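You operate a simulated robot arm through the tools that you are given. There is no shell and no other tool. Be economical: measure what you need, move in short steps, check, and stop when the job is done.

Carry out the task below with a simulated robot arm. There is one attempt and no reset: what you move stays moved.

JOB
Start the fume cupboard: fan and light on, sash at the green mark, air speed 0.7 m/s.
Fine: set the speed with the fan dial, on one of its marks; the taps end shut.

Only the result counts: the job must be done as asked and must still hold three seconds after the hand-in. Knocking over, shifting, dropping, spilling or breaking anything else fails it.

ROBOT AND FRAMES
A 7-joint arm with a two-finger parallel gripper, fixed in place. Base frame: the origin is at the foot of the arm, x ahead of it, y to its left, z up. Units: m, degrees, N and s.
With the tool pointing down near the work surface it reaches from about 0.46 to 0.92 m from the base axis. Its first joint turns from -115.0 to 115.0 degrees. Payload 3.91 kg.
The TCP is the grasp point between the finger pads, 0.03 m short of the fingertips. In the tool frame z runs along the fingers and y along their closing line. The gripper opens to 0.11 m. The fingers are 0.02 m wide and 0.01 m thick; the gripper's body (0.048 by 0.112 m) begins 0.055 m behind the TCP.
Orientation is that of the tool frame in the base frame, as a unit quaternion [w, x, y, z]. With the fingers straight down and closing along the base's y, the tool's x points along the base's -x, its y along +y and its z along -z.

CONTROLS
- The arm moves only by the tool move_arm. Its argument "motion" is a list of rows, each a list of 6 numbers: the shift along the base's x, y, z in m, then the turn, a rotation vector about the base's x, y, z in degrees. In form: [[x, y, z, rx, ry, rz], ...]. A call has 1 to 8 rows; each row shifts and turns the commanded pose from where the row before left it. "gripper" is the opening, from 0 (shut) to 1 (fully open), set as the call begins (left out, the last holds). Each row takes 0.2 s and may step no farther than 0.05 m and 8.6 degrees from the row before; otherwise, or with a gripper value out of range, the whole call is refused. A pose out of reach is approached as far as the arm can. The call stops where the force on the tool passes 50 N (or 10 N more than at its start, if that is more) or the arm is blocked; 0.2 s more then pass. The fingers move at their own pace (about 0.153 m/s each) and stop on an object; they squeeze with about 35 N. The grip force told is the motor's: it shows also when the fingers shut on nothing. Time passes only in rows, and 0.2 s behind the last, so rows that do not move let the fingers close. The reply holds the time, the measured pose of the TCP, the force on the tool along the base axes, the opening and the grip force, in the units named above and with some noise, with the torque about the TCP (base axes, N m) and any sound that the robot's microphone picked up.
- Cameras (640 x 400 px; columns grow to the right, rows downward): "scene" is fixed at [0.2227, 0.6493, 1.9808]; the picture's right is [-0.82, -0.57, 0.00], its down [-0.34, 0.49, -0.80] and it looks along [0.46, -0.66, -0.59] (base axes); focal length 312 px, centre (320, 200). "wrist" rides on the gripper at [0.072, 0.017, -0.103] in the tool frame; the picture's right is [-0.23, 0.97, 0.00], its down [-0.76, -0.18, -0.62] and it looks along [-0.61, -0.14, 0.78] (tool axes); focal length 222 px, centre (320, 200). There is no depth. A picture from a camera that has moved, and an enlarged one, comes with that camera's place and axes in the base frame and with its lens.
- camera(camera): a new picture of that camera. No time passes.
- raise_lower(by): slides the trunk up (or, below 0, down) by that many m; the arm rides with it, the base frame stays. It gives what a move gives, with no picture.
- enlarge(camera, box): a new picture of the part [left, top, right, bottom] of that camera's present view, enlarged. No time passes.
- sign_off(): hands the job in; it is judged then, once.

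Work in short steps. Places have to be worked out from the pictures, the camera data and where the tool is seen: move nearer, look again, correct. Check each grasp and each placing, and mend what went wrong. You have 120 turns and 76 pictures in all, those below and enlarged ones among them. Open the gripper and draw the arm clear of the work before you hand the job in, unless the task says otherwise; then end with one line.

The tools are called as name(argument=value, ...) on one line, values as JSON. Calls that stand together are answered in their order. move_arm: Moves the arm, as the interface text tells. Its arguments: {"type":"object","properties":{"motion":{"type":"array"},"gripper":{"type":"number"}},"required":["motion"]} The other tools are called the same way: raise_lower (by) slides the trunk up or down; camera (camera) takes a picture; enlarge (camera, box) takes an enlarged picture of a part of a camera's view; sign_off () hands the job in.

At the start:

```text
t: 0.0
position: [0.4881, -0.266, 1.6555]
ee_rot: [0.0, -0.001, 1.0, 0.0]
force: [0.5, 0.5, 0.4]
moment: [0.01, 0.0, 0.01]
width: 0.11
grasp_force: 0.1
trunk travel left (down, up): [-0.925, 0.065]
```

scene: 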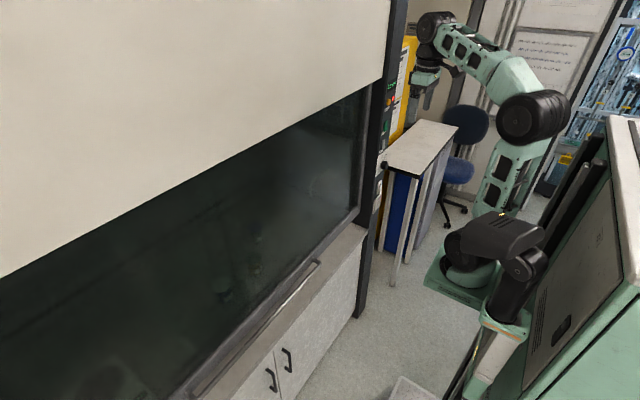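
wrist: 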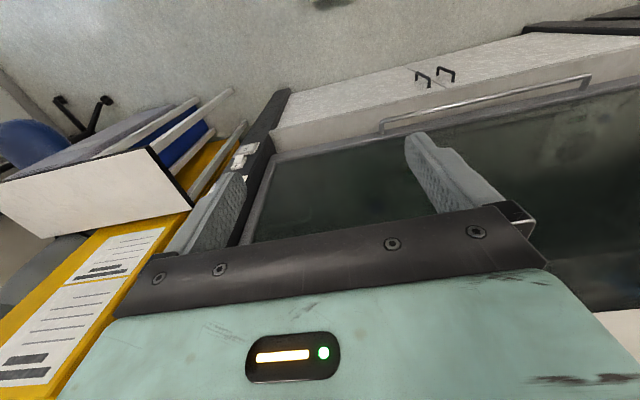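

I start by enlarging the scene picture around the post that seems to hold the controls.

enlarge(camera="scene", box=[340, 0, 480, 320])

enlarge(camera="scene", box=[360, 40, 440, 140])

enlarge(camera="scene", box=[160, 180, 400, 400])

```text
1.25 times, centred on (410, 160) of scene
camera zoom: at [0.2227, 0.6493, 1.9808], right [-0.82, -0.57, 0.0], down [-0.34, 0.49, -0.8], along [0.46, -0.66, -0.59], focal length 390 px, centre (208, 250)
```

zoom: 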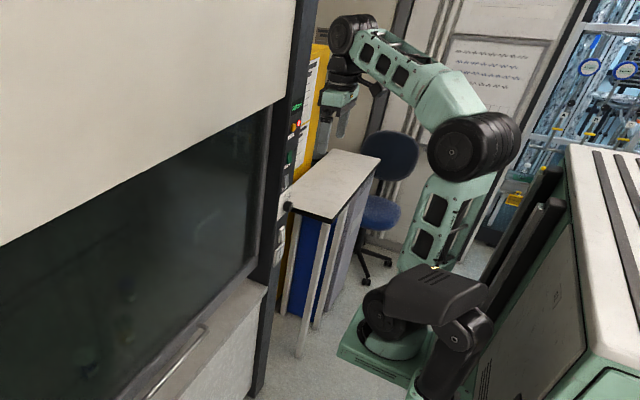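

```text
4.00 times, centred on (400, 90) of scene
camera zoom: at [0.2227, 0.6493, 1.9808], right [-0.82, -0.57, 0.0], down [-0.34, 0.49, -0.8], along [0.46, -0.66, -0.59], focal length 1249 px, centre (0, 640)
```

zoom: 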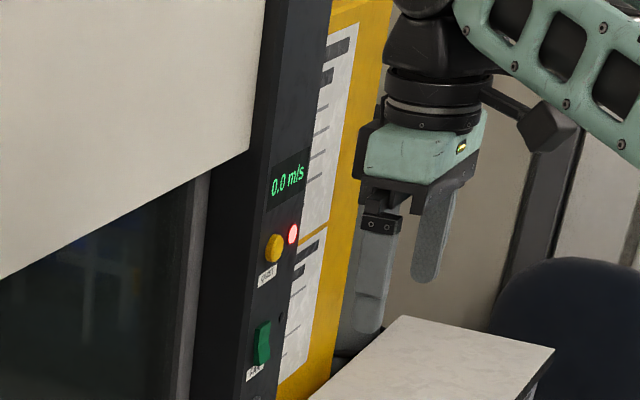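

```text
1.82 times, centred on (280, 290) of scene
camera zoom: at [0.2227, 0.6493, 1.9808], right [-0.82, -0.57, 0.0], down [-0.34, 0.49, -0.8], along [0.46, -0.66, -0.59], focal length 568 px, centre (393, 36)
```

zoom: 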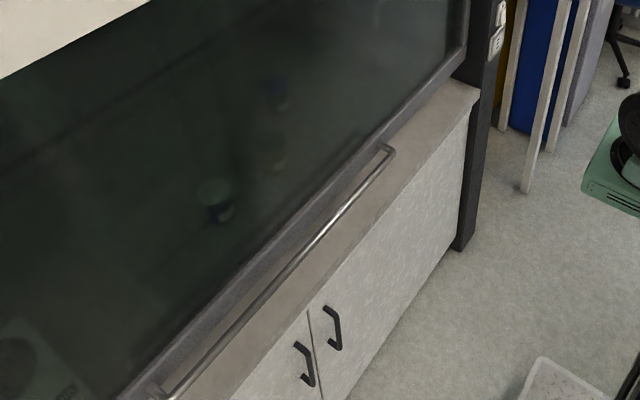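

The cupboard front appears to be a plane x≈const (normal −x) with the handle end near (0.76,−0.10,0.98), and the control post near y≈−0.67. I tilt the tool forward and move right so that the wrist camera sees the post.

move_arm(motion=[[-0.01, -0.04, -0.03, 0, -8, 0], [-0.01, -0.04, -0.03, 0, -8, 0], [-0.01, -0.04, -0.03, 0, -8, 0], [-0.01, -0.04, -0.03, 0, -8, 0], [0, -0.04, -0.03, 0, -8, 0], [0, -0.04, -0.03, 0, -8, 0]])

camera(camera="wrist")

```text
refused: row 1 steps farther than a row can; nothing moved
```

```text
70 pictures are left
camera wrist: at [0.4147, -0.247, 1.7586], right [0.23, 0.97, 0.0], down [0.76, -0.18, 0.62], along [0.61, -0.14, -0.78], focal length 222 px, centre (320, 200)
```

wrist: 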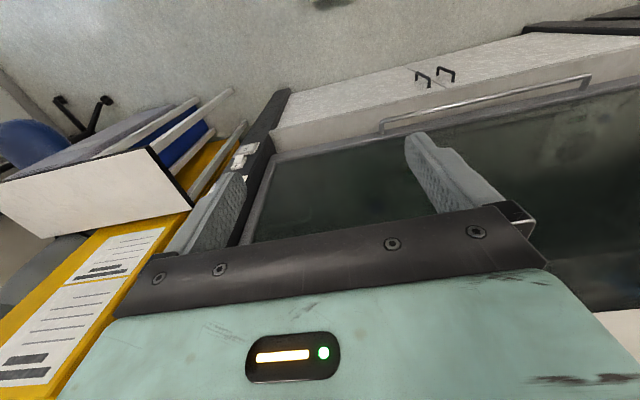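

The step norm was over 0.05 m; I use smaller steps.

move_arm(motion=[[-0.01, -0.04, -0.02, 0, -8, 0], [-0.01, -0.04, -0.02, 0, -8, 0], [-0.01, -0.04, -0.02, 0, -8, 0], [-0.01, -0.04, -0.02, 0, -8, 0], [-0.01, -0.04, -0.02, 0, -8, 0], [-0.01, -0.04, -0.02, 0, -8, 0]])

camera(camera="wrist")

```text
t: 1.4
position: [0.4284, -0.5027, 1.5374]
ee_rot: [0.407, 0.001, 0.913, -0.001]
force: [0.3, 0.5, 0.8]
moment: [-0.02, 0.02, -0.03]
width: 0.11
grasp_force: 0.0
trunk travel left (down, up): [-0.925, 0.065]
```

```text
69 pictures are left
camera wrist: at [0.3023, -0.4851, 1.5527], right [0.15, 0.97, 0.17], down [0.05, -0.18, 0.98], along [0.99, -0.14, -0.07], focal length 222 px, centre (320, 200)
```

wrist: 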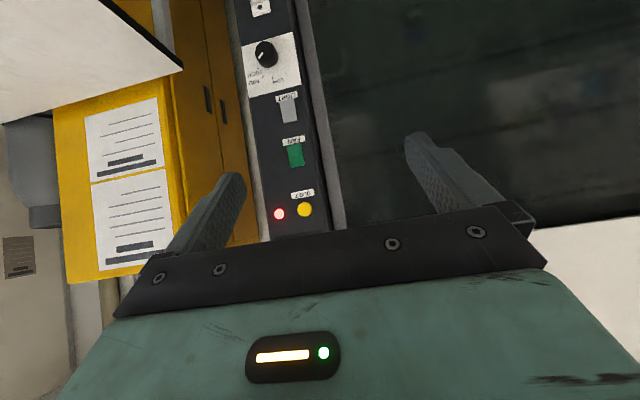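

The panel is visible, upside down. I enlarge it to read the labels.

enlarge(camera="wrist", box=[230, 80, 340, 240])

enlarge(camera="wrist", box=[210, 0, 330, 90])

```text
2.50 times, centred on (285, 160) of wrist
camera zoom: at [0.3023, -0.4851, 1.5527], right [0.15, 0.97, 0.17], down [0.05, -0.18, 0.98], along [0.99, -0.14, -0.07], focal length 555 px, centre (408, 300)
```

zoom: 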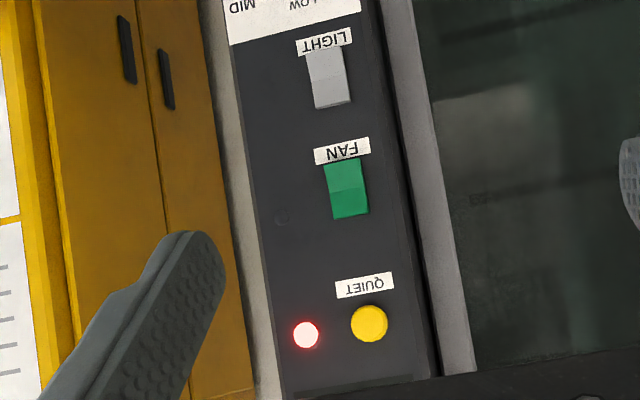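

```text
4.44 times, centred on (270, 45) of wrist
camera zoom: at [0.3023, -0.4851, 1.5527], right [0.15, 0.97, 0.17], down [0.05, -0.18, 0.98], along [0.99, -0.14, -0.07], focal length 987 px, centre (542, 889)
```

zoom: 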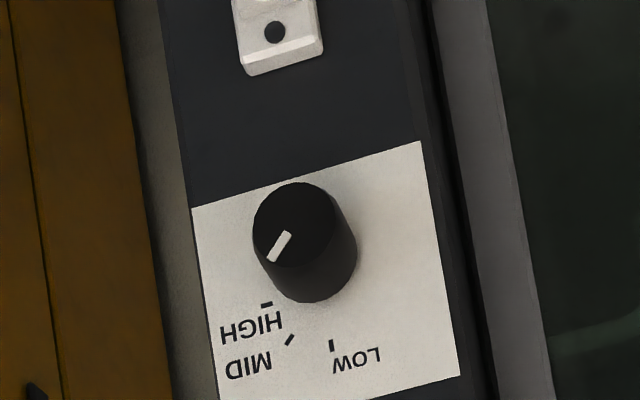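

Fan rocker at about (0.73,−0.58,1.43), light rocker at z≈1.335, dial at (…,−0.60,1.215), pointing between marks. I bring the tool to horizontal in front of the fan rocker, fingers shut.

move_arm(motion=[[0.02, -0.015, -0.02, 0, -8.4, 0], [0.02, -0.015, -0.02, 0, -8.4, 0], [0.02, -0.015, -0.02, 0, -8.4, 0], [0.02, -0.015, -0.02, 0, -8.4, 0], [0.02, -0.015, -0.02, 0, -8.4, 0], [0.01, 0, 0, 0, 0, 0]], gripper=0)

camera(camera="wrist")

camera(camera="scene")

```text
t: 2.8
position: [0.5398, -0.582, 1.4363]
ee_rot: [0.708, 0.0, 0.707, 0.0]
force: [-0.3, -0.4, 0.5]
moment: [0.01, 0.02, 0.02]
width: 0.0
grasp_force: 34.7
trunk travel left (down, up): [-0.925, 0.065]
```

```text
66 pictures are left
camera wrist: at [0.4364, -0.5636, 1.3641], right [0.0, 0.97, 0.23], down [-0.63, -0.18, 0.76], along [0.78, -0.14, 0.61], focal length 222 px, centre (320, 200)
```

wrist: 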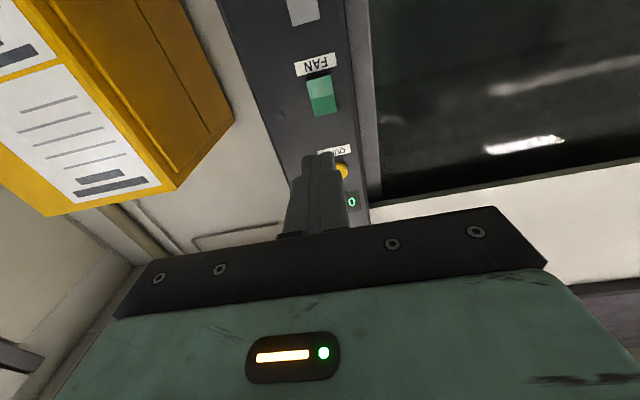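

```text
65 pictures are left
```

scene: 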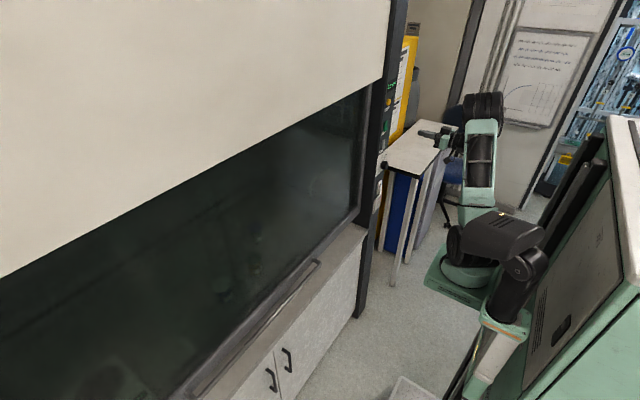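

enlarge(camera="wrist", box=[270, 0, 370, 220])

enlarge(camera="wrist", box=[290, 50, 354, 120])

enlarge(camera="scene", box=[370, 70, 410, 250])

```text
1.82 times, centred on (320, 110) of wrist
camera zoom: at [0.4364, -0.5636, 1.3641], right [0.0, 0.97, 0.23], down [-0.63, -0.18, 0.76], along [0.78, -0.14, 0.61], focal length 404 px, centre (320, 364)
```

zoom: 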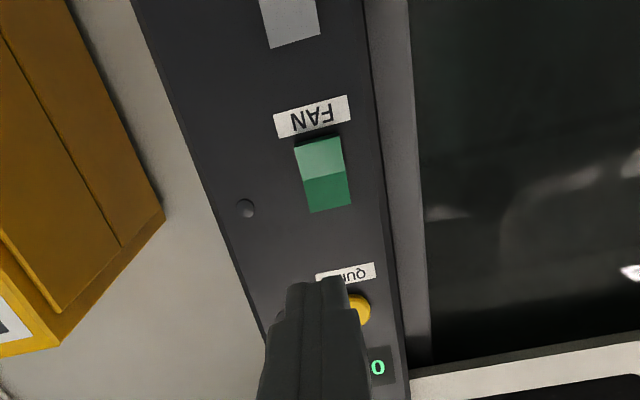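

```text
5.71 times, centred on (322, 85) of wrist
camera zoom: at [0.4364, -0.5636, 1.3641], right [0.0, 0.97, 0.23], down [-0.63, -0.18, 0.76], along [0.78, -0.14, 0.61], focal length 1269 px, centre (309, 857)
```

zoom: 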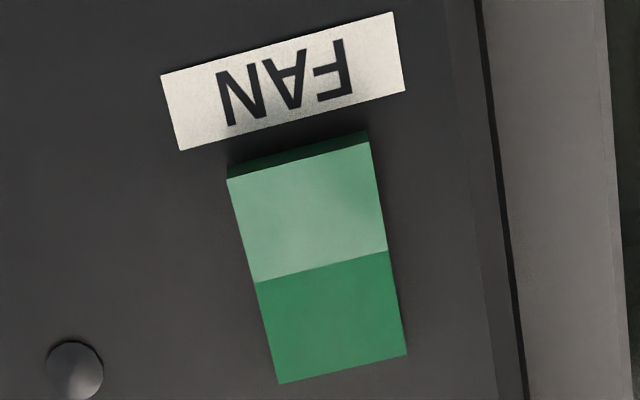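

```text
2.22 times, centred on (390, 160) of scene
camera zoom: at [0.2227, 0.6493, 1.9808], right [-0.82, -0.57, 0.0], down [-0.34, 0.49, -0.8], along [0.46, -0.66, -0.59], focal length 694 px, centre (164, 289)
```

zoom: 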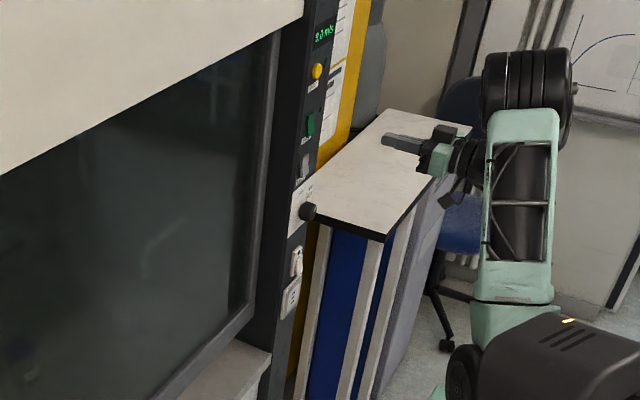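

The display seems readable later; the fan rocker's lower half stands out (dark end face seen), so I press the lower half. I approach to just short of the panel.

move_arm(motion=[[0.04, 0.002, -0.014, 0, 0, 0], [0.04, 0.002, 0, 0, 0, 0], [0.04, 0.001, 0, 0, 0, 0], [0, 0, 0, 0, 0, 0]])

enlarge(camera="scene", box=[370, 60, 450, 150])

camera(camera="wrist")

```text
t: 3.8
position: [0.6607, -0.5765, 1.421]
ee_rot: [0.707, 0.0, 0.707, 0.0]
force: [0.3, -0.9, 0.1]
moment: [-0.02, -0.01, -0.01]
width: 0.0
grasp_force: 35.0
trunk travel left (down, up): [-0.925, 0.065]
```

```text
4.44 times, centred on (410, 105) of scene
camera zoom: at [0.2227, 0.6493, 1.9808], right [-0.82, -0.57, 0.0], down [-0.34, 0.49, -0.8], along [0.46, -0.66, -0.59], focal length 1387 px, centre (-80, 622)
```

zoom: 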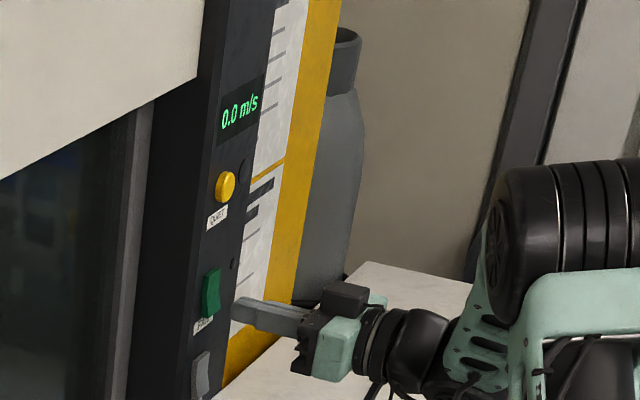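

```text
60 pictures are left
camera wrist: at [0.5554, -0.557, 1.3498], right [0.0, 0.97, 0.23], down [-0.62, -0.18, 0.76], along [0.78, -0.14, 0.61], focal length 222 px, centre (320, 200)
```

wrist: 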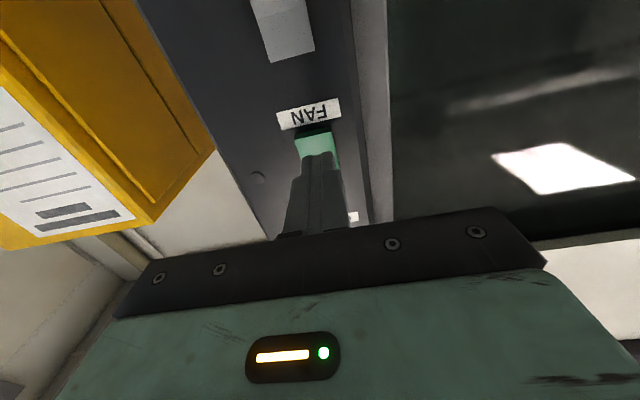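

Tip is aligned about 3–4 cm short of the rocker. I push forward in small steps.

move_arm(motion=[[0.012, 0, 0, 0, 0, 0], [0.008, 0, 0, 0, 0, 0], [0.006, 0, 0, 0, 0, 0], [0.004, 0, 0, 0, 0, 0]])

```text
t: 5.0
position: [0.6817, -0.5755, 1.4211]
ee_rot: [0.706, 0.002, 0.708, -0.001]
force: [-31.7, 14.1, 2.7]
moment: [-0.1, -0.36, 0.49]
width: 0.0
grasp_force: 35.2
trunk travel left (down, up): [-0.925, 0.065]
stopped in row 4: the force on the tool passed its limit at 55 N (the readings are from after the stop); the commanded pose is now the measured one
```

It stopped on contact with no click reported. I back off and look.

move_arm(motion=[[-0.02, 0, 0, 0, 0, 0], [-0.03, 0, 0, 0, 0, 0], [-0.03, 0, -0.03, 0, 0, 0]])

enlarge(camera="wrist", box=[270, 0, 370, 220])

enlarge(camera="scene", box=[370, 60, 450, 150])

```text
t: 5.8
position: [0.6061, -0.5748, 1.3906]
ee_rot: [0.705, 0.002, 0.709, -0.001]
force: [1.0, 1.1, 0.3]
moment: [-0.04, 0.01, -0.04]
width: 0.0001
grasp_force: 34.9
trunk travel left (down, up): [-0.925, 0.065]
```

```text
1.82 times, centred on (320, 110) of wrist
camera zoom: at [0.5012, -0.5563, 1.3198], right [0.0, 0.97, 0.23], down [-0.62, -0.18, 0.76], along [0.78, -0.15, 0.6], focal length 404 px, centre (320, 364)
```

zoom: 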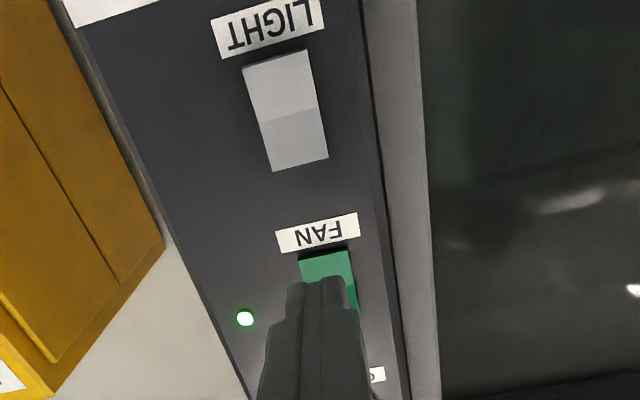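

```text
4.44 times, centred on (410, 105) of scene
camera zoom: at [0.2227, 0.6493, 1.9808], right [-0.82, -0.57, 0.0], down [-0.34, 0.49, -0.8], along [0.46, -0.66, -0.59], focal length 1387 px, centre (-80, 622)
```

zoom: 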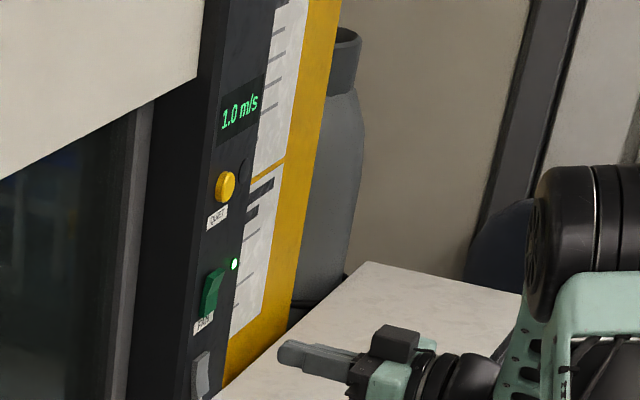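

Fan is on (green lamp, display 1.0 m/s). Next the light rocker, centre about (0.73,−0.58,1.342): I press its lower half.

move_arm(motion=[[0, -0.003, -0.032, 0, 0, 0], [0.02, 0, -0.03, 0, 0, 0], [0.03, 0, 0, 0, 0, 0], [0.014, 0, 0, 0, 0, 0], [0.006, 0, 0, 0, 0, 0], [0.006, 0, 0, 0, 0, 0], [0.004, 0, 0, 0, 0, 0]])

move_arm(motion=[[-0.02, 0, 0, 0, 0, 0], [-0.04, 0, 0, 0, 0, 0], [-0.04, 0, -0.01, 0, 0, 0]])

camera(camera="wrist")

camera(camera="scene")

```text
t: 7.4
position: [0.6814, -0.5807, 1.328]
ee_rot: [0.704, 0.003, 0.71, -0.001]
force: [-28.7, 9.1, -4.5]
moment: [-0.2, -0.2, 0.33]
width: 0.0
grasp_force: 35.3
trunk travel left (down, up): [-0.925, 0.065]
```

```text
t: 8.2
position: [0.5854, -0.5783, 1.3204]
ee_rot: [0.705, 0.002, 0.709, -0.001]
force: [0.6, -0.5, -0.6]
moment: [0.01, -0.03, -0.01]
width: 0.0002
grasp_force: 35.1
trunk travel left (down, up): [-0.925, 0.065]
```

```text
57 pictures are left
camera wrist: at [0.4809, -0.5594, 1.2483], right [0.0, 0.97, 0.23], down [-0.62, -0.18, 0.76], along [0.78, -0.14, 0.6], focal length 222 px, centre (320, 200)
```

wrist: 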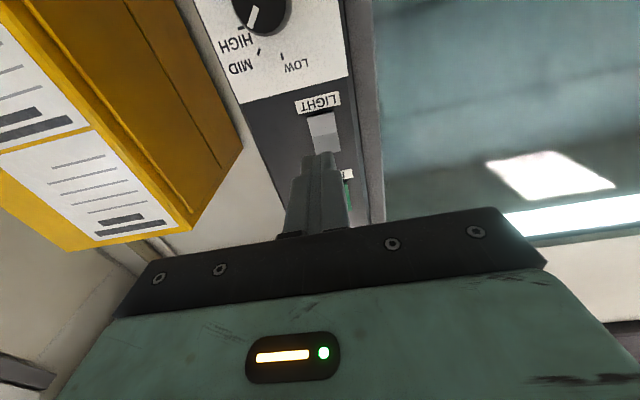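

```text
56 pictures are left
```

scene: 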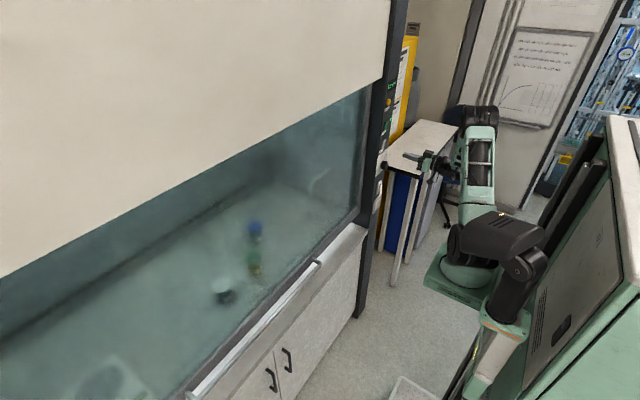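

The light is on. Now I look for the green sash mark and the taps.

enlarge(camera="scene", box=[330, 70, 400, 240])

enlarge(camera="scene", box=[360, 140, 400, 230])

enlarge(camera="scene", box=[160, 200, 370, 400])

```text
2.35 times, centred on (365, 155) of scene
camera zoom: at [0.2227, 0.6493, 1.9808], right [-0.82, -0.57, 0.0], down [-0.34, 0.49, -0.8], along [0.46, -0.66, -0.59], focal length 734 px, centre (214, 306)
```

zoom: 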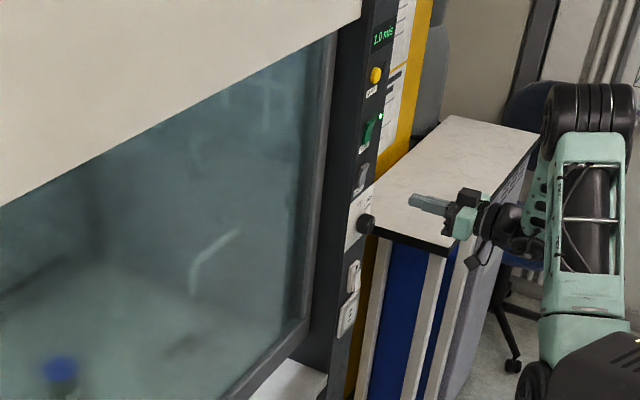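

```text
4.44 times, centred on (380, 185) of scene
camera zoom: at [0.2227, 0.6493, 1.9808], right [-0.82, -0.57, 0.0], down [-0.34, 0.49, -0.8], along [0.46, -0.66, -0.59], focal length 1387 px, centre (53, 267)
```

zoom: 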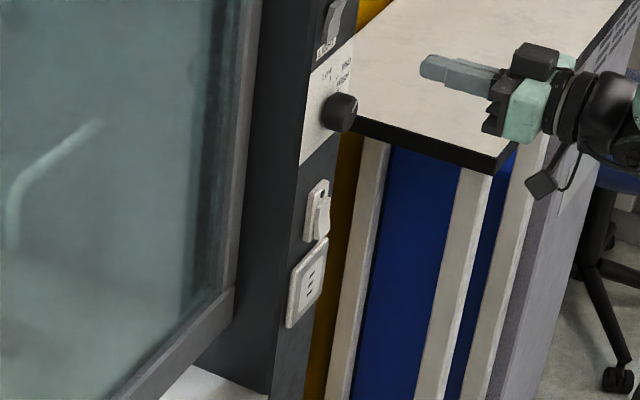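

```text
2.00 times, centred on (265, 300) of scene
camera zoom: at [0.2227, 0.6493, 1.9808], right [-0.82, -0.57, 0.0], down [-0.34, 0.49, -0.8], along [0.46, -0.66, -0.59], focal length 624 px, centre (430, 0)
```

zoom: 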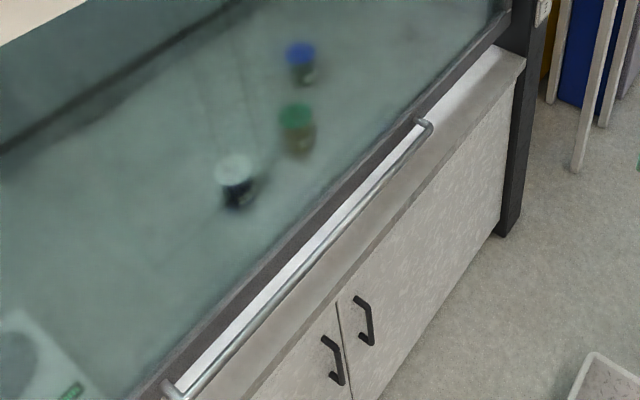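

The post below the dial carries only sockets, and no green mark shows on this side. I withdraw and swing left with the camera levelled to look at the rest of the cupboard.

move_arm(motion=[[-0.03, 0.03, 0.0, 0, 8, 0], [-0.03, 0.04, 0.0, 0, 8, 0], [-0.03, 0.04, 0.0, 0, 8, 0], [-0.03, 0.04, 0.0, 0, 8, 0], [0, 0.048, 0.0, 0, 8, 0], [0, 0.048, 0.0, 0, 0, 0], [0, 0.048, 0.0, 0, 0, 0], [0, 0.048, 0.0, 0, 0, 0]])

move_arm(motion=[[0, 0.048, 0.0, 0, 0, 5], [0, 0.048, 0.0, 0, 0, 5], [0, 0.048, 0.0, 0, 0, 5], [0, 0.048, 0.0, 0, 0, 5], [0, 0.048, 0.0, 0, 0, 5], [0, 0.048, 0.0, 0, 0, 5], [0, 0.048, 0.0, 0, 0, 5], [0, 0.048, 0.0, 0, 0, 5]])

camera(camera="wrist")

```text
t: 10.0
position: [0.5135, -0.3153, 1.3663]
ee_rot: [0.42, 0.001, 0.907, 0.0]
force: [-0.7, -0.1, 0.3]
moment: [0.01, 0.03, 0.0]
width: 0.0
grasp_force: 35.2
out of reach, approached as far as the arm can: row 6, 7, 8
trunk travel left (down, up): [-0.925, 0.065]
```

```text
t: 11.8
position: [0.5645, 0.0258, 1.4059]
ee_rot: [0.395, -0.308, 0.854, 0.142]
force: [-0.1, 0.2, 0.1]
moment: [-0.01, -0.02, -0.02]
width: 0.0
grasp_force: 34.8
out of reach, approached as far as the arm can: row 1, 2, 3, 4, 5
trunk travel left (down, up): [-0.925, 0.065]
```

```text
52 pictures are left
camera wrist: at [0.4568, -0.0403, 1.417], right [-0.51, 0.84, 0.17], down [0.13, -0.13, 0.98], along [0.85, 0.52, -0.04], focal length 222 px, centre (320, 200)
```

wrist: 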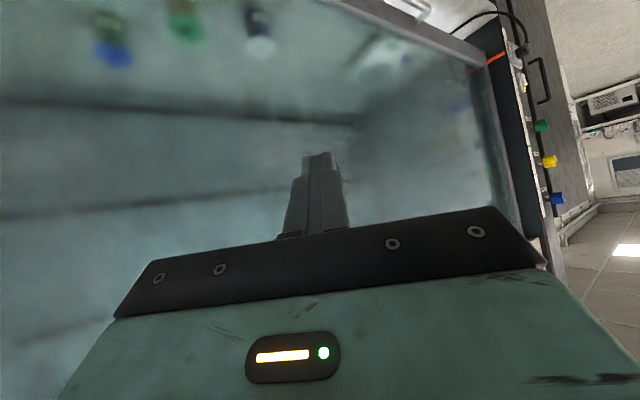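

The left post holds three taps, and an orange mark. I enlarge.

enlarge(camera="wrist", box=[450, 0, 610, 280])

enlarge(camera="wrist", box=[470, 20, 590, 110])

```text
1.43 times, centred on (530, 140) of wrist
camera zoom: at [0.4568, -0.0403, 1.417], right [-0.51, 0.84, 0.17], down [0.13, -0.13, 0.98], along [0.85, 0.52, -0.04], focal length 317 px, centre (20, 286)
```

zoom: 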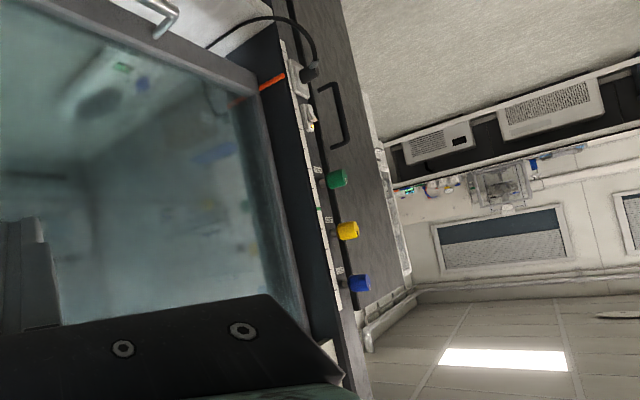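

```text
4.44 times, centred on (530, 65) of wrist
camera zoom: at [0.4568, -0.0403, 1.417], right [-0.51, 0.84, 0.17], down [0.13, -0.13, 0.98], along [0.85, 0.52, -0.04], focal length 987 px, centre (-613, 800)
```

zoom: 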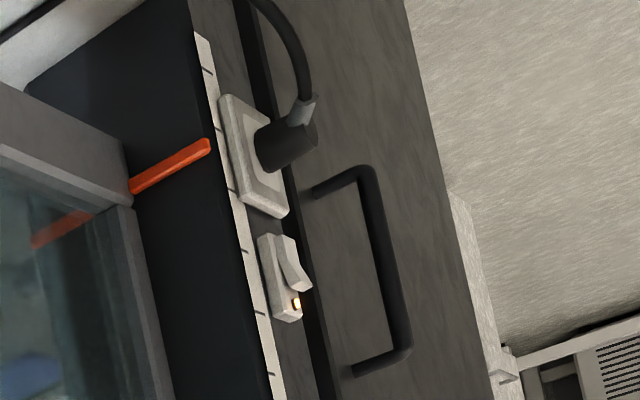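

An orange mark and a ruler on the left post; I need a more frontal view of it. I move left.

move_arm(motion=[[-0.02, 0.045, 0, 0, 0, 0], [-0.02, 0.045, 0, 0, 0, 0], [-0.02, 0.045, 0, 0, 0, 0], [-0.02, 0.045, 0, 0, 0, 0], [-0.02, 0.045, 0, 0, 0, 0], [-0.02, 0.045, 0, 0, 0, 0], [-0.02, 0.045, 0, 0, 0, 0], [-0.02, 0.045, 0, 0, 0, 0]])

camera(camera="wrist")

```text
t: 13.6
position: [0.4036, 0.3883, 1.4033]
ee_rot: [0.395, -0.308, 0.854, 0.142]
force: [-0.3, -0.3, 0.2]
moment: [0.02, -0.04, 0.05]
width: 0.0003
grasp_force: 35.1
trunk travel left (down, up): [-0.925, 0.065]
```

```text
49 pictures are left
camera wrist: at [0.2949, 0.3228, 1.4156], right [-0.51, 0.84, 0.17], down [0.13, -0.13, 0.98], along [0.85, 0.52, -0.04], focal length 222 px, centre (320, 200)
```

wrist: 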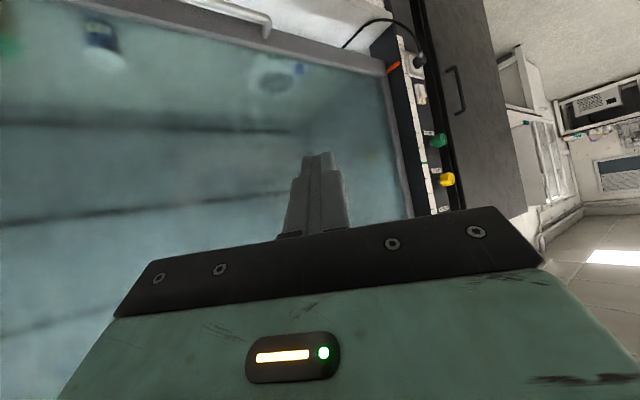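

enlarge(camera="wrist", box=[370, 20, 480, 120])

enlarge(camera="wrist", box=[380, 110, 490, 220])

```text
4.00 times, centred on (425, 70) of wrist
camera zoom: at [0.2949, 0.3228, 1.4156], right [-0.51, 0.84, 0.17], down [0.13, -0.13, 0.98], along [0.85, 0.52, -0.04], focal length 888 px, centre (-100, 720)
```

zoom: 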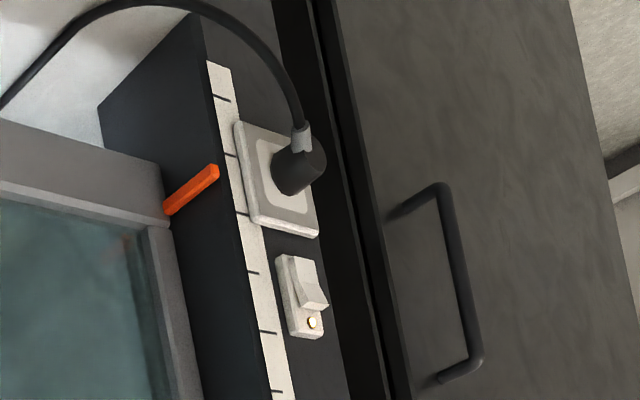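

```text
3.64 times, centred on (435, 165) of wrist
camera zoom: at [0.2949, 0.3228, 1.4156], right [-0.51, 0.84, 0.17], down [0.13, -0.13, 0.98], along [0.85, 0.52, -0.04], focal length 808 px, centre (-98, 327)
```

zoom: 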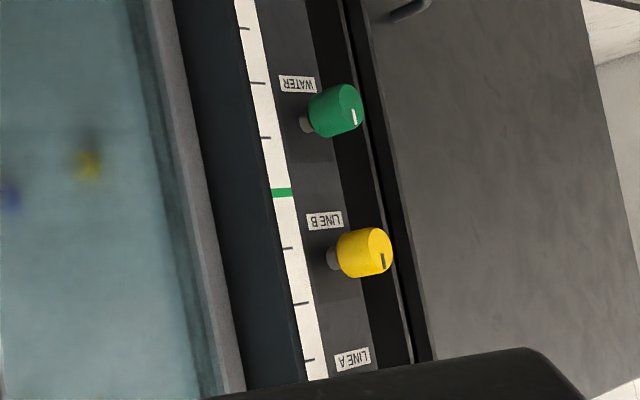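

The orange rod is a pointer fixed to the sash, tip at about z=0.986, against a ruler whose green mark is at z≈1.32. So the sash must rise about 0.335 m. I look at the taps more closely, then lower the trunk to reach the handle (z≈0.978, y −0.1…0.54).

enlarge(camera="wrist", box=[415, 120, 465, 210])

raise_lower(by=-0.35)

camera(camera="wrist")

```text
4.44 times, centred on (440, 165) of wrist
camera zoom: at [0.2949, 0.3228, 1.4156], right [-0.51, 0.84, 0.17], down [0.13, -0.13, 0.98], along [0.85, 0.52, -0.04], focal length 987 px, centre (-213, 356)
```

zoom: 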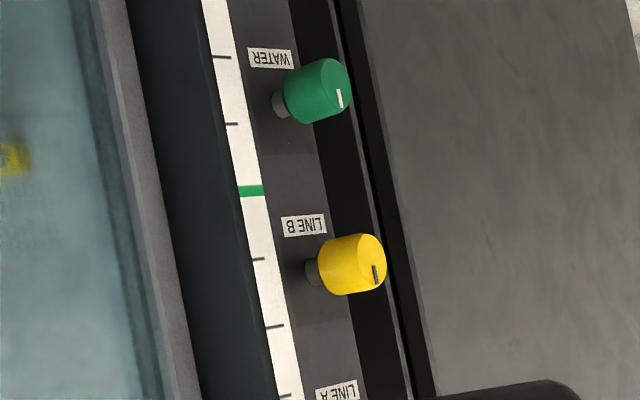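

```text
t: 17.0
position: [0.403, 0.3886, 1.0543]
ee_rot: [0.396, -0.308, 0.854, 0.141]
force: [0.0, 0.3, 0.2]
moment: [0.01, -0.01, -0.03]
width: 0.0
grasp_force: 35.3
trunk travel left (down, up): [-0.575, 0.415]
```

```text
45 pictures are left
camera wrist: at [0.2953, 0.3231, 1.0655], right [-0.51, 0.84, 0.17], down [0.13, -0.12, 0.98], along [0.85, 0.52, -0.04], focal length 222 px, centre (320, 200)
```

wrist: 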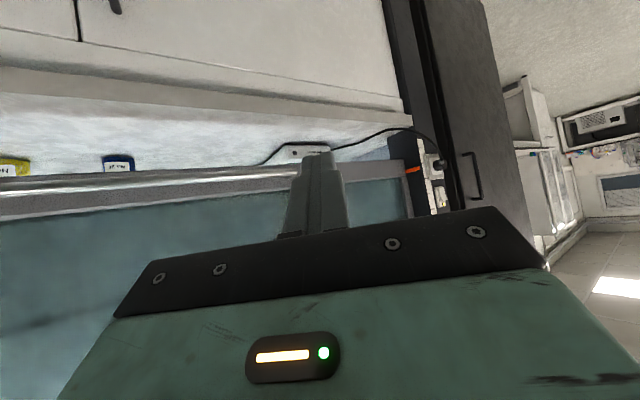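

The sash is a little open already. I turn the tool to point forward with the fingers to close vertically, camera on the −y side so that it looks toward the left post.

move_arm(motion=[[0.03, -0.03, 0, 0, 0, -8], [0.03, -0.03, 0, 0, 0, -8], [0.03, -0.03, 0, 0, 0, -8], [0.03, -0.03, 0, 0, 0, -8], [0.02, -0.03, 0, 0, 0, -8]], gripper=0.5)

move_arm(motion=[[0.01, 0, 0, 0, -8.4, 0], [0.01, 0, 0, 0, -8.4, 0], [0.01, 0, 0, 0, -8.4, 0], [0.01, 0, 0, 0, -8.4, 0], [0.01, 0, 0, 0, -8.4, 0]])

move_arm(motion=[[0, 0, 0, -8, 0, 0], [0, 0, 0, -8, 0, 0], [0, 0, 0, -8, 0, 0], [0, 0, 0, -8, 0, 0], [0, 0, 0, -8, 0, 0], [0, 0, 0, -8, 0, 0]])

move_arm(motion=[[0, 0, 0, -8, 0, 0], [0, 0, 0, -8, 0, 0], [0, 0, 0, -8, 0, 0], [0, 0, 0, -8, 0, 0], [0, 0, 0, -8, 0, 0], [0, 0, 0, -2, 0, 0]])

camera(camera="wrist")

camera(camera="scene")

```text
t: 18.2
position: [0.5453, 0.2348, 1.0526]
ee_rot: [0.42, 0.003, 0.908, -0.002]
force: [0.3, -0.2, 0.4]
moment: [0.01, 0.02, 0.0]
width: 0.055
grasp_force: 0.1
trunk travel left (down, up): [-0.575, 0.415]
```

```text
t: 19.4
position: [0.5928, 0.2383, 1.0547]
ee_rot: [0.718, 0.001, 0.696, 0.0]
force: [-0.4, 0.0, 1.2]
moment: [-0.03, 0.0, 0.02]
width: 0.055
grasp_force: 0.2
trunk travel left (down, up): [-0.575, 0.415]
```

```text
t: 20.8
position: [0.5932, 0.2388, 1.0543]
ee_rot: [0.656, -0.29, 0.637, -0.284]
force: [-0.3, 0.5, -0.9]
moment: [0.02, -0.01, -0.03]
width: 0.055
grasp_force: 0.2
trunk travel left (down, up): [-0.575, 0.415]
```

```text
t: 22.2
position: [0.5938, 0.2382, 1.0544]
ee_rot: [0.508, -0.506, 0.492, -0.494]
force: [1.0, -0.4, 0.4]
moment: [0.02, -0.03, 0.03]
width: 0.0553
grasp_force: 0.1
trunk travel left (down, up): [-0.575, 0.415]
```

```text
44 pictures are left
camera wrist: at [0.4915, 0.1653, 1.0368], right [0.0, 0.23, -0.97], down [-0.65, 0.74, 0.18], along [0.76, 0.63, 0.14], focal length 222 px, centre (320, 200)
```

wrist: 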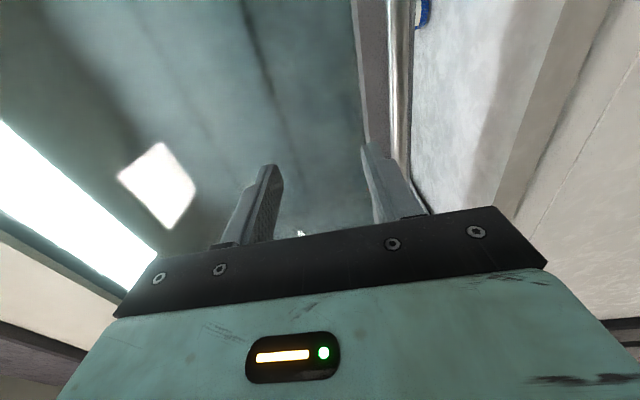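

```text
43 pictures are left
```

scene: 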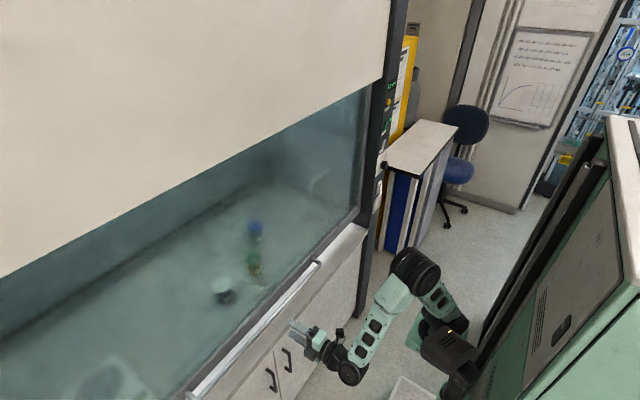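

The handle bar appears near z≈0.973, x≈0.757. I lower to that height and advance with the fingers open around it.

move_arm(motion=[[0, 0, -0.041, 0, 0, 0], [0, 0, -0.04, 0, 0, 0], [0.04, -0.01, 0, 0, 0, 0], [0.04, 0, 0, 0, 0, 0]])

camera(camera="wrist")

enlarge(camera="scene", box=[240, 260, 360, 380])

```text
t: 23.2
position: [0.6729, 0.2309, 0.9749]
ee_rot: [0.508, -0.506, 0.492, -0.493]
force: [0.0, -0.2, 0.4]
moment: [0.0, 0.02, 0.01]
width: 0.0551
grasp_force: 0.2
trunk travel left (down, up): [-0.575, 0.415]
```

```text
42 pictures are left
camera wrist: at [0.5708, 0.157, 0.9582], right [0.0, 0.23, -0.97], down [-0.65, 0.74, 0.18], along [0.76, 0.63, 0.15], focal length 222 px, centre (320, 200)
```

wrist: 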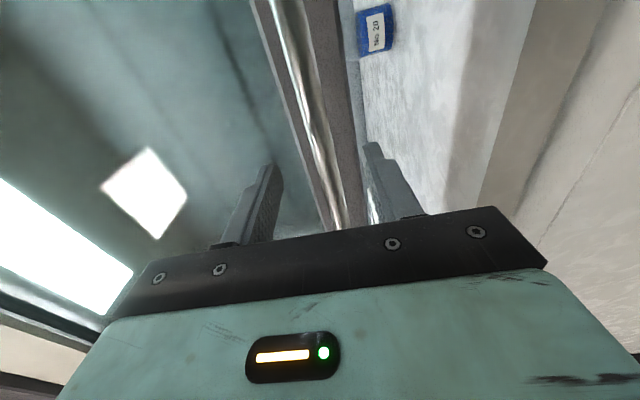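

```text
3.33 times, centred on (300, 320) of scene
camera zoom: at [0.2227, 0.6493, 1.9808], right [-0.82, -0.57, 0.0], down [-0.34, 0.49, -0.8], along [0.46, -0.66, -0.59], focal length 1040 px, centre (387, -200)
```

zoom: 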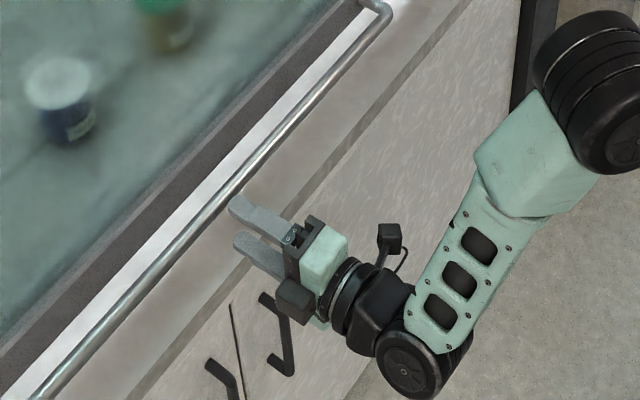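

The bar lies between the fingers. I advance to straddle it, then close.

move_arm(motion=[[0.035, 0, 0.004, 0, 0, 0], [0.02, 0, 0, 0, 0, 0], [0.015, 0, 0, 0, 0, 0], [0, 0, 0, 0, 0, 0]])

enlarge(camera="scene", box=[240, 260, 360, 380])

```text
t: 24.2
position: [0.7428, 0.2286, 0.9784]
ee_rot: [0.509, -0.506, 0.492, -0.493]
force: [0.1, 0.0, 0.7]
moment: [0.01, 0.0, -0.03]
width: 0.055
grasp_force: 0.1
trunk travel left (down, up): [-0.575, 0.415]
```

```text
3.33 times, centred on (300, 320) of scene
camera zoom: at [0.2227, 0.6493, 1.9808], right [-0.82, -0.57, 0.0], down [-0.34, 0.49, -0.8], along [0.46, -0.66, -0.59], focal length 1040 px, centre (387, -200)
```

zoom: 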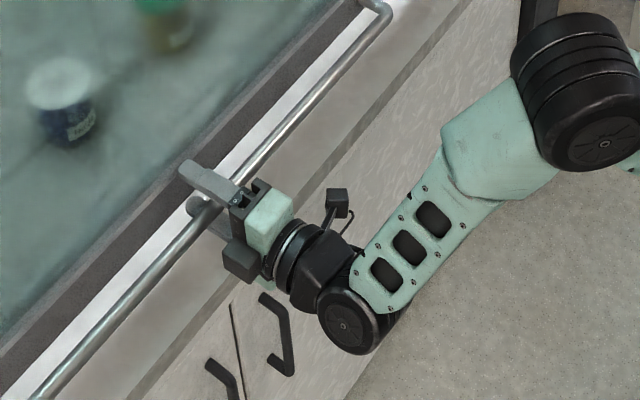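

The fingers straddle the bar without contact. I close.

move_arm(motion=[[0, 0, 0, 0, 0, 0], [0, 0, 0, 0, 0, 0], [0, 0, 0, 0, 0, 0]], gripper=0)

camera(camera="wrist")

```text
t: 25.0
position: [0.7446, 0.2297, 0.9778]
ee_rot: [0.508, -0.507, 0.492, -0.493]
force: [0.9, -1.3, -7.2]
moment: [-0.18, 0.12, 0.62]
width: 0.0177
grasp_force: 44.6
trunk travel left (down, up): [-0.575, 0.415]
```

```text
39 pictures are left
camera wrist: at [0.6407, 0.1558, 0.9598], right [0.0, 0.23, -0.97], down [-0.65, 0.74, 0.18], along [0.76, 0.63, 0.14], focal length 222 px, centre (320, 200)
```

wrist: 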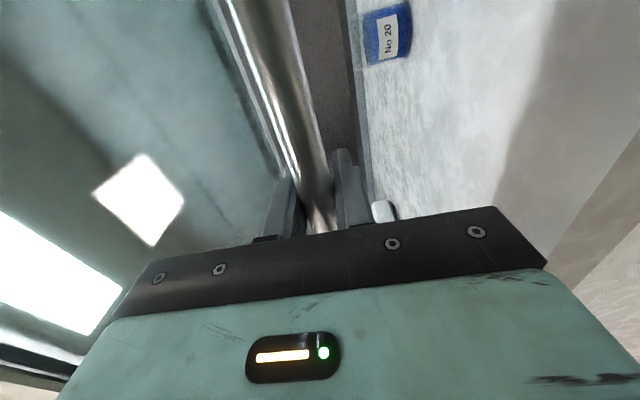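

The bar is held (18 mm). I lift a little to feel the load.

move_arm(motion=[[0, 0, 0.008, 0, 0, 0], [0, 0, 0.01, 0, 0, 0], [0, 0, 0.01, 0, 0, 0]])

```text
t: 25.8
position: [0.7422, 0.23, 1.0068]
ee_rot: [0.511, -0.505, 0.491, -0.493]
force: [-12.7, -1.4, 0.9]
moment: [-0.25, -0.04, -0.23]
width: 0.0178
grasp_force: 44.9
trunk travel left (down, up): [-0.575, 0.415]
```

It slides easily. I raise by the trunk, most of the way.

raise_lower(by=0.29)

camera(camera="wrist")

camera(camera="scene")

```text
t: 28.7
position: [0.7433, 0.2299, 1.2965]
ee_rot: [0.51, -0.505, 0.491, -0.493]
force: [-11.4, 8.1, -0.4]
moment: [-0.22, 0.1, 0.38]
width: 0.0178
grasp_force: 45.0
trunk travel left (down, up): [-0.865, 0.125]
```

```text
38 pictures are left
camera wrist: at [0.6411, 0.1559, 1.2794], right [0.0, 0.23, -0.97], down [-0.65, 0.74, 0.18], along [0.76, 0.63, 0.15], focal length 222 px, centre (320, 200)
```

wrist: 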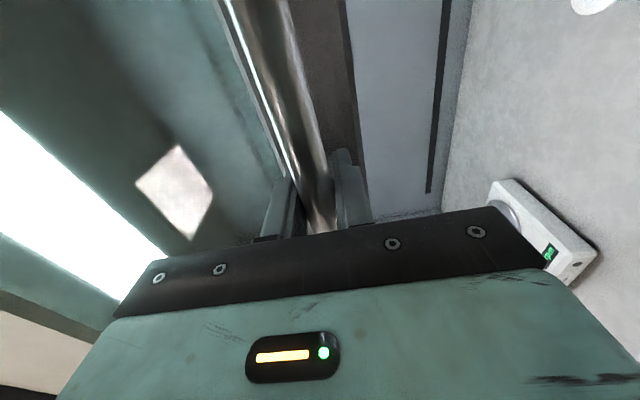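

```text
37 pictures are left
```

scene: 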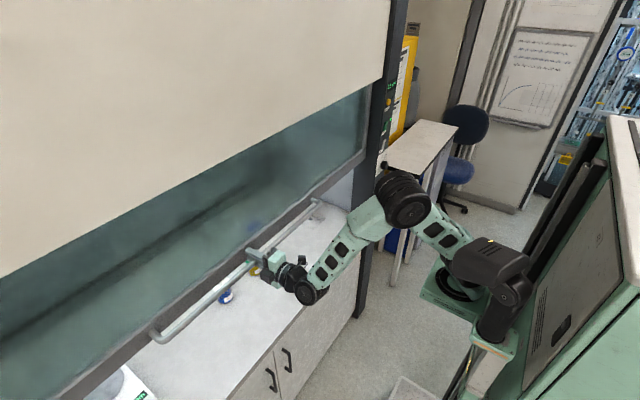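

The sash rose 0.319 m at the grip. I release, draw back and turn left to see where the pointer stands.

move_arm(motion=[[0, 0, 0, 0, 0, 0], [0, 0, 0, 0, 0, 0], [-0.03, 0, 0, 0, 0, 0], [-0.04, 0, 0, 0, 0, 0], [-0.04, 0, 0, 0, 0, 0], [-0.03, 0.03, 0, 0, 0, 8], [-0.03, 0.03, 0, 0, 0, 8], [-0.03, 0.03, 0, 0, 0, 8]], gripper=0.5)

move_arm(motion=[[0, 0.03, 0, 0, 0, 8], [0, 0.03, 0, 0, 0, 8], [0, 0.03, 0, 0, 0, 4]])

camera(camera="wrist")

```text
t: 30.5
position: [0.5436, 0.3208, 1.2941]
ee_rot: [0.6, -0.598, 0.376, -0.376]
force: [0.0, -0.3, -0.7]
moment: [0.02, -0.04, 0.01]
width: 0.0549
grasp_force: 0.0
trunk travel left (down, up): [-0.865, 0.125]
```

```text
t: 31.3
position: [0.5455, 0.4134, 1.2953]
ee_rot: [0.655, -0.655, 0.267, -0.266]
force: [0.0, 0.0, -0.3]
moment: [0.01, 0.02, -0.01]
width: 0.0551
grasp_force: 0.0
trunk travel left (down, up): [-0.865, 0.125]
```

```text
36 pictures are left
camera wrist: at [0.5237, 0.2895, 1.2776], right [-0.16, 0.16, -0.97], down [-0.98, 0.08, 0.18], along [0.11, 0.98, 0.14], focal length 222 px, centre (320, 200)
```

wrist: 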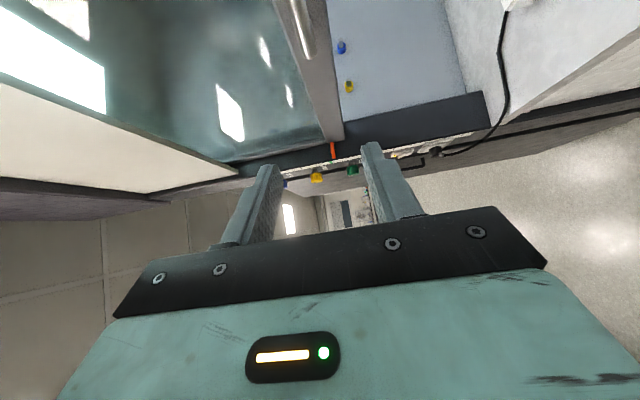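

enlarge(camera="wrist", box=[280, 125, 380, 200])

enlarge(camera="wrist", box=[315, 135, 355, 175])

```text
5.33 times, centred on (330, 162) of wrist
camera zoom: at [0.5237, 0.2895, 1.2776], right [-0.16, 0.16, -0.97], down [-0.98, 0.08, 0.18], along [0.11, 0.98, 0.14], focal length 1185 px, centre (267, 400)
```

zoom: 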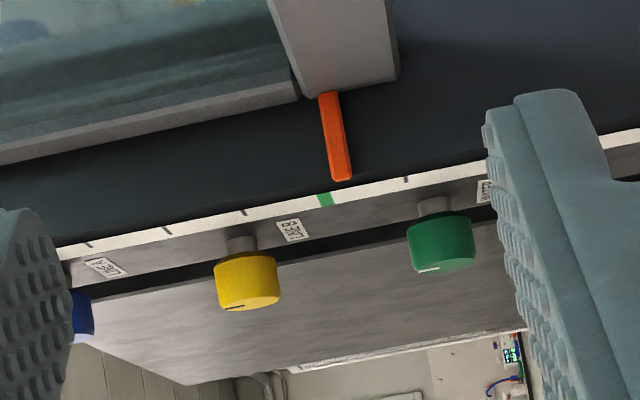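

```text
10.00 times, centred on (335, 155) of wrist
camera zoom: at [0.5237, 0.2895, 1.2776], right [-0.16, 0.16, -0.97], down [-0.98, 0.08, 0.18], along [0.11, 0.98, 0.14], focal length 2221 px, centre (170, 650)
```

zoom: 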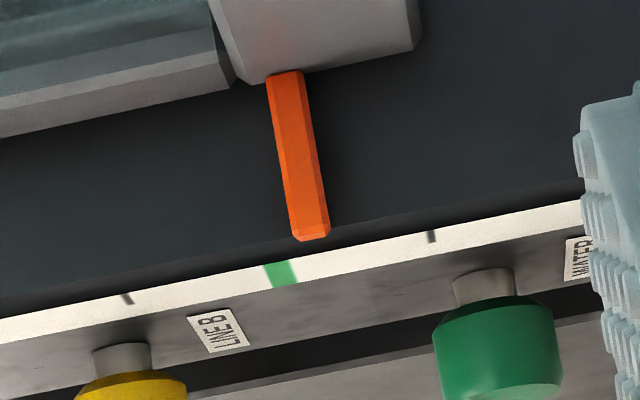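

The pointer tip is about 14 mm below the green mark; the sash holds by itself. I return to the bar along the same path.

move_arm(motion=[[0, -0.03, 0, 0, 0, -4], [0, -0.03, 0, 0, 0, -8], [0, -0.03, 0, 0, 0, -8], [0.03, -0.03, 0, 0, 0, -8], [0.03, -0.03, 0, 0, 0, -8], [0.03, -0.03, 0, 0, 0, -8]])

move_arm(motion=[[0.04, 0, 0, 0, 0, 0], [0.04, 0, 0, 0, 0, 0], [0.028, 0, 0, 0, 0, 0], [0, 0, 0, 0, 0, 0]])

move_arm(motion=[[0, 0, 0, 0, 0, 0], [0, 0, 0, 0, 0, 0], [0, 0, 0, 0, 0, 0]], gripper=0)

```text
t: 32.7
position: [0.6331, 0.2288, 1.2928]
ee_rot: [0.508, -0.506, 0.493, -0.493]
force: [0.3, -0.1, -0.5]
moment: [0.0, 0.01, 0.0]
width: 0.0549
grasp_force: 0.1
trunk travel left (down, up): [-0.865, 0.125]
```

```text
t: 33.7
position: [0.7412, 0.2297, 1.2926]
ee_rot: [0.509, -0.507, 0.492, -0.493]
force: [-0.2, 0.1, 0.2]
moment: [-0.02, 0.0, 0.02]
width: 0.0552
grasp_force: 0.0
trunk travel left (down, up): [-0.865, 0.125]
```

```text
t: 34.5
position: [0.7434, 0.2311, 1.2928]
ee_rot: [0.509, -0.506, 0.492, -0.493]
force: [4.9, 1.0, 7.0]
moment: [-0.06, -0.12, -0.07]
width: 0.0181
grasp_force: 45.1
trunk travel left (down, up): [-0.865, 0.125]
```

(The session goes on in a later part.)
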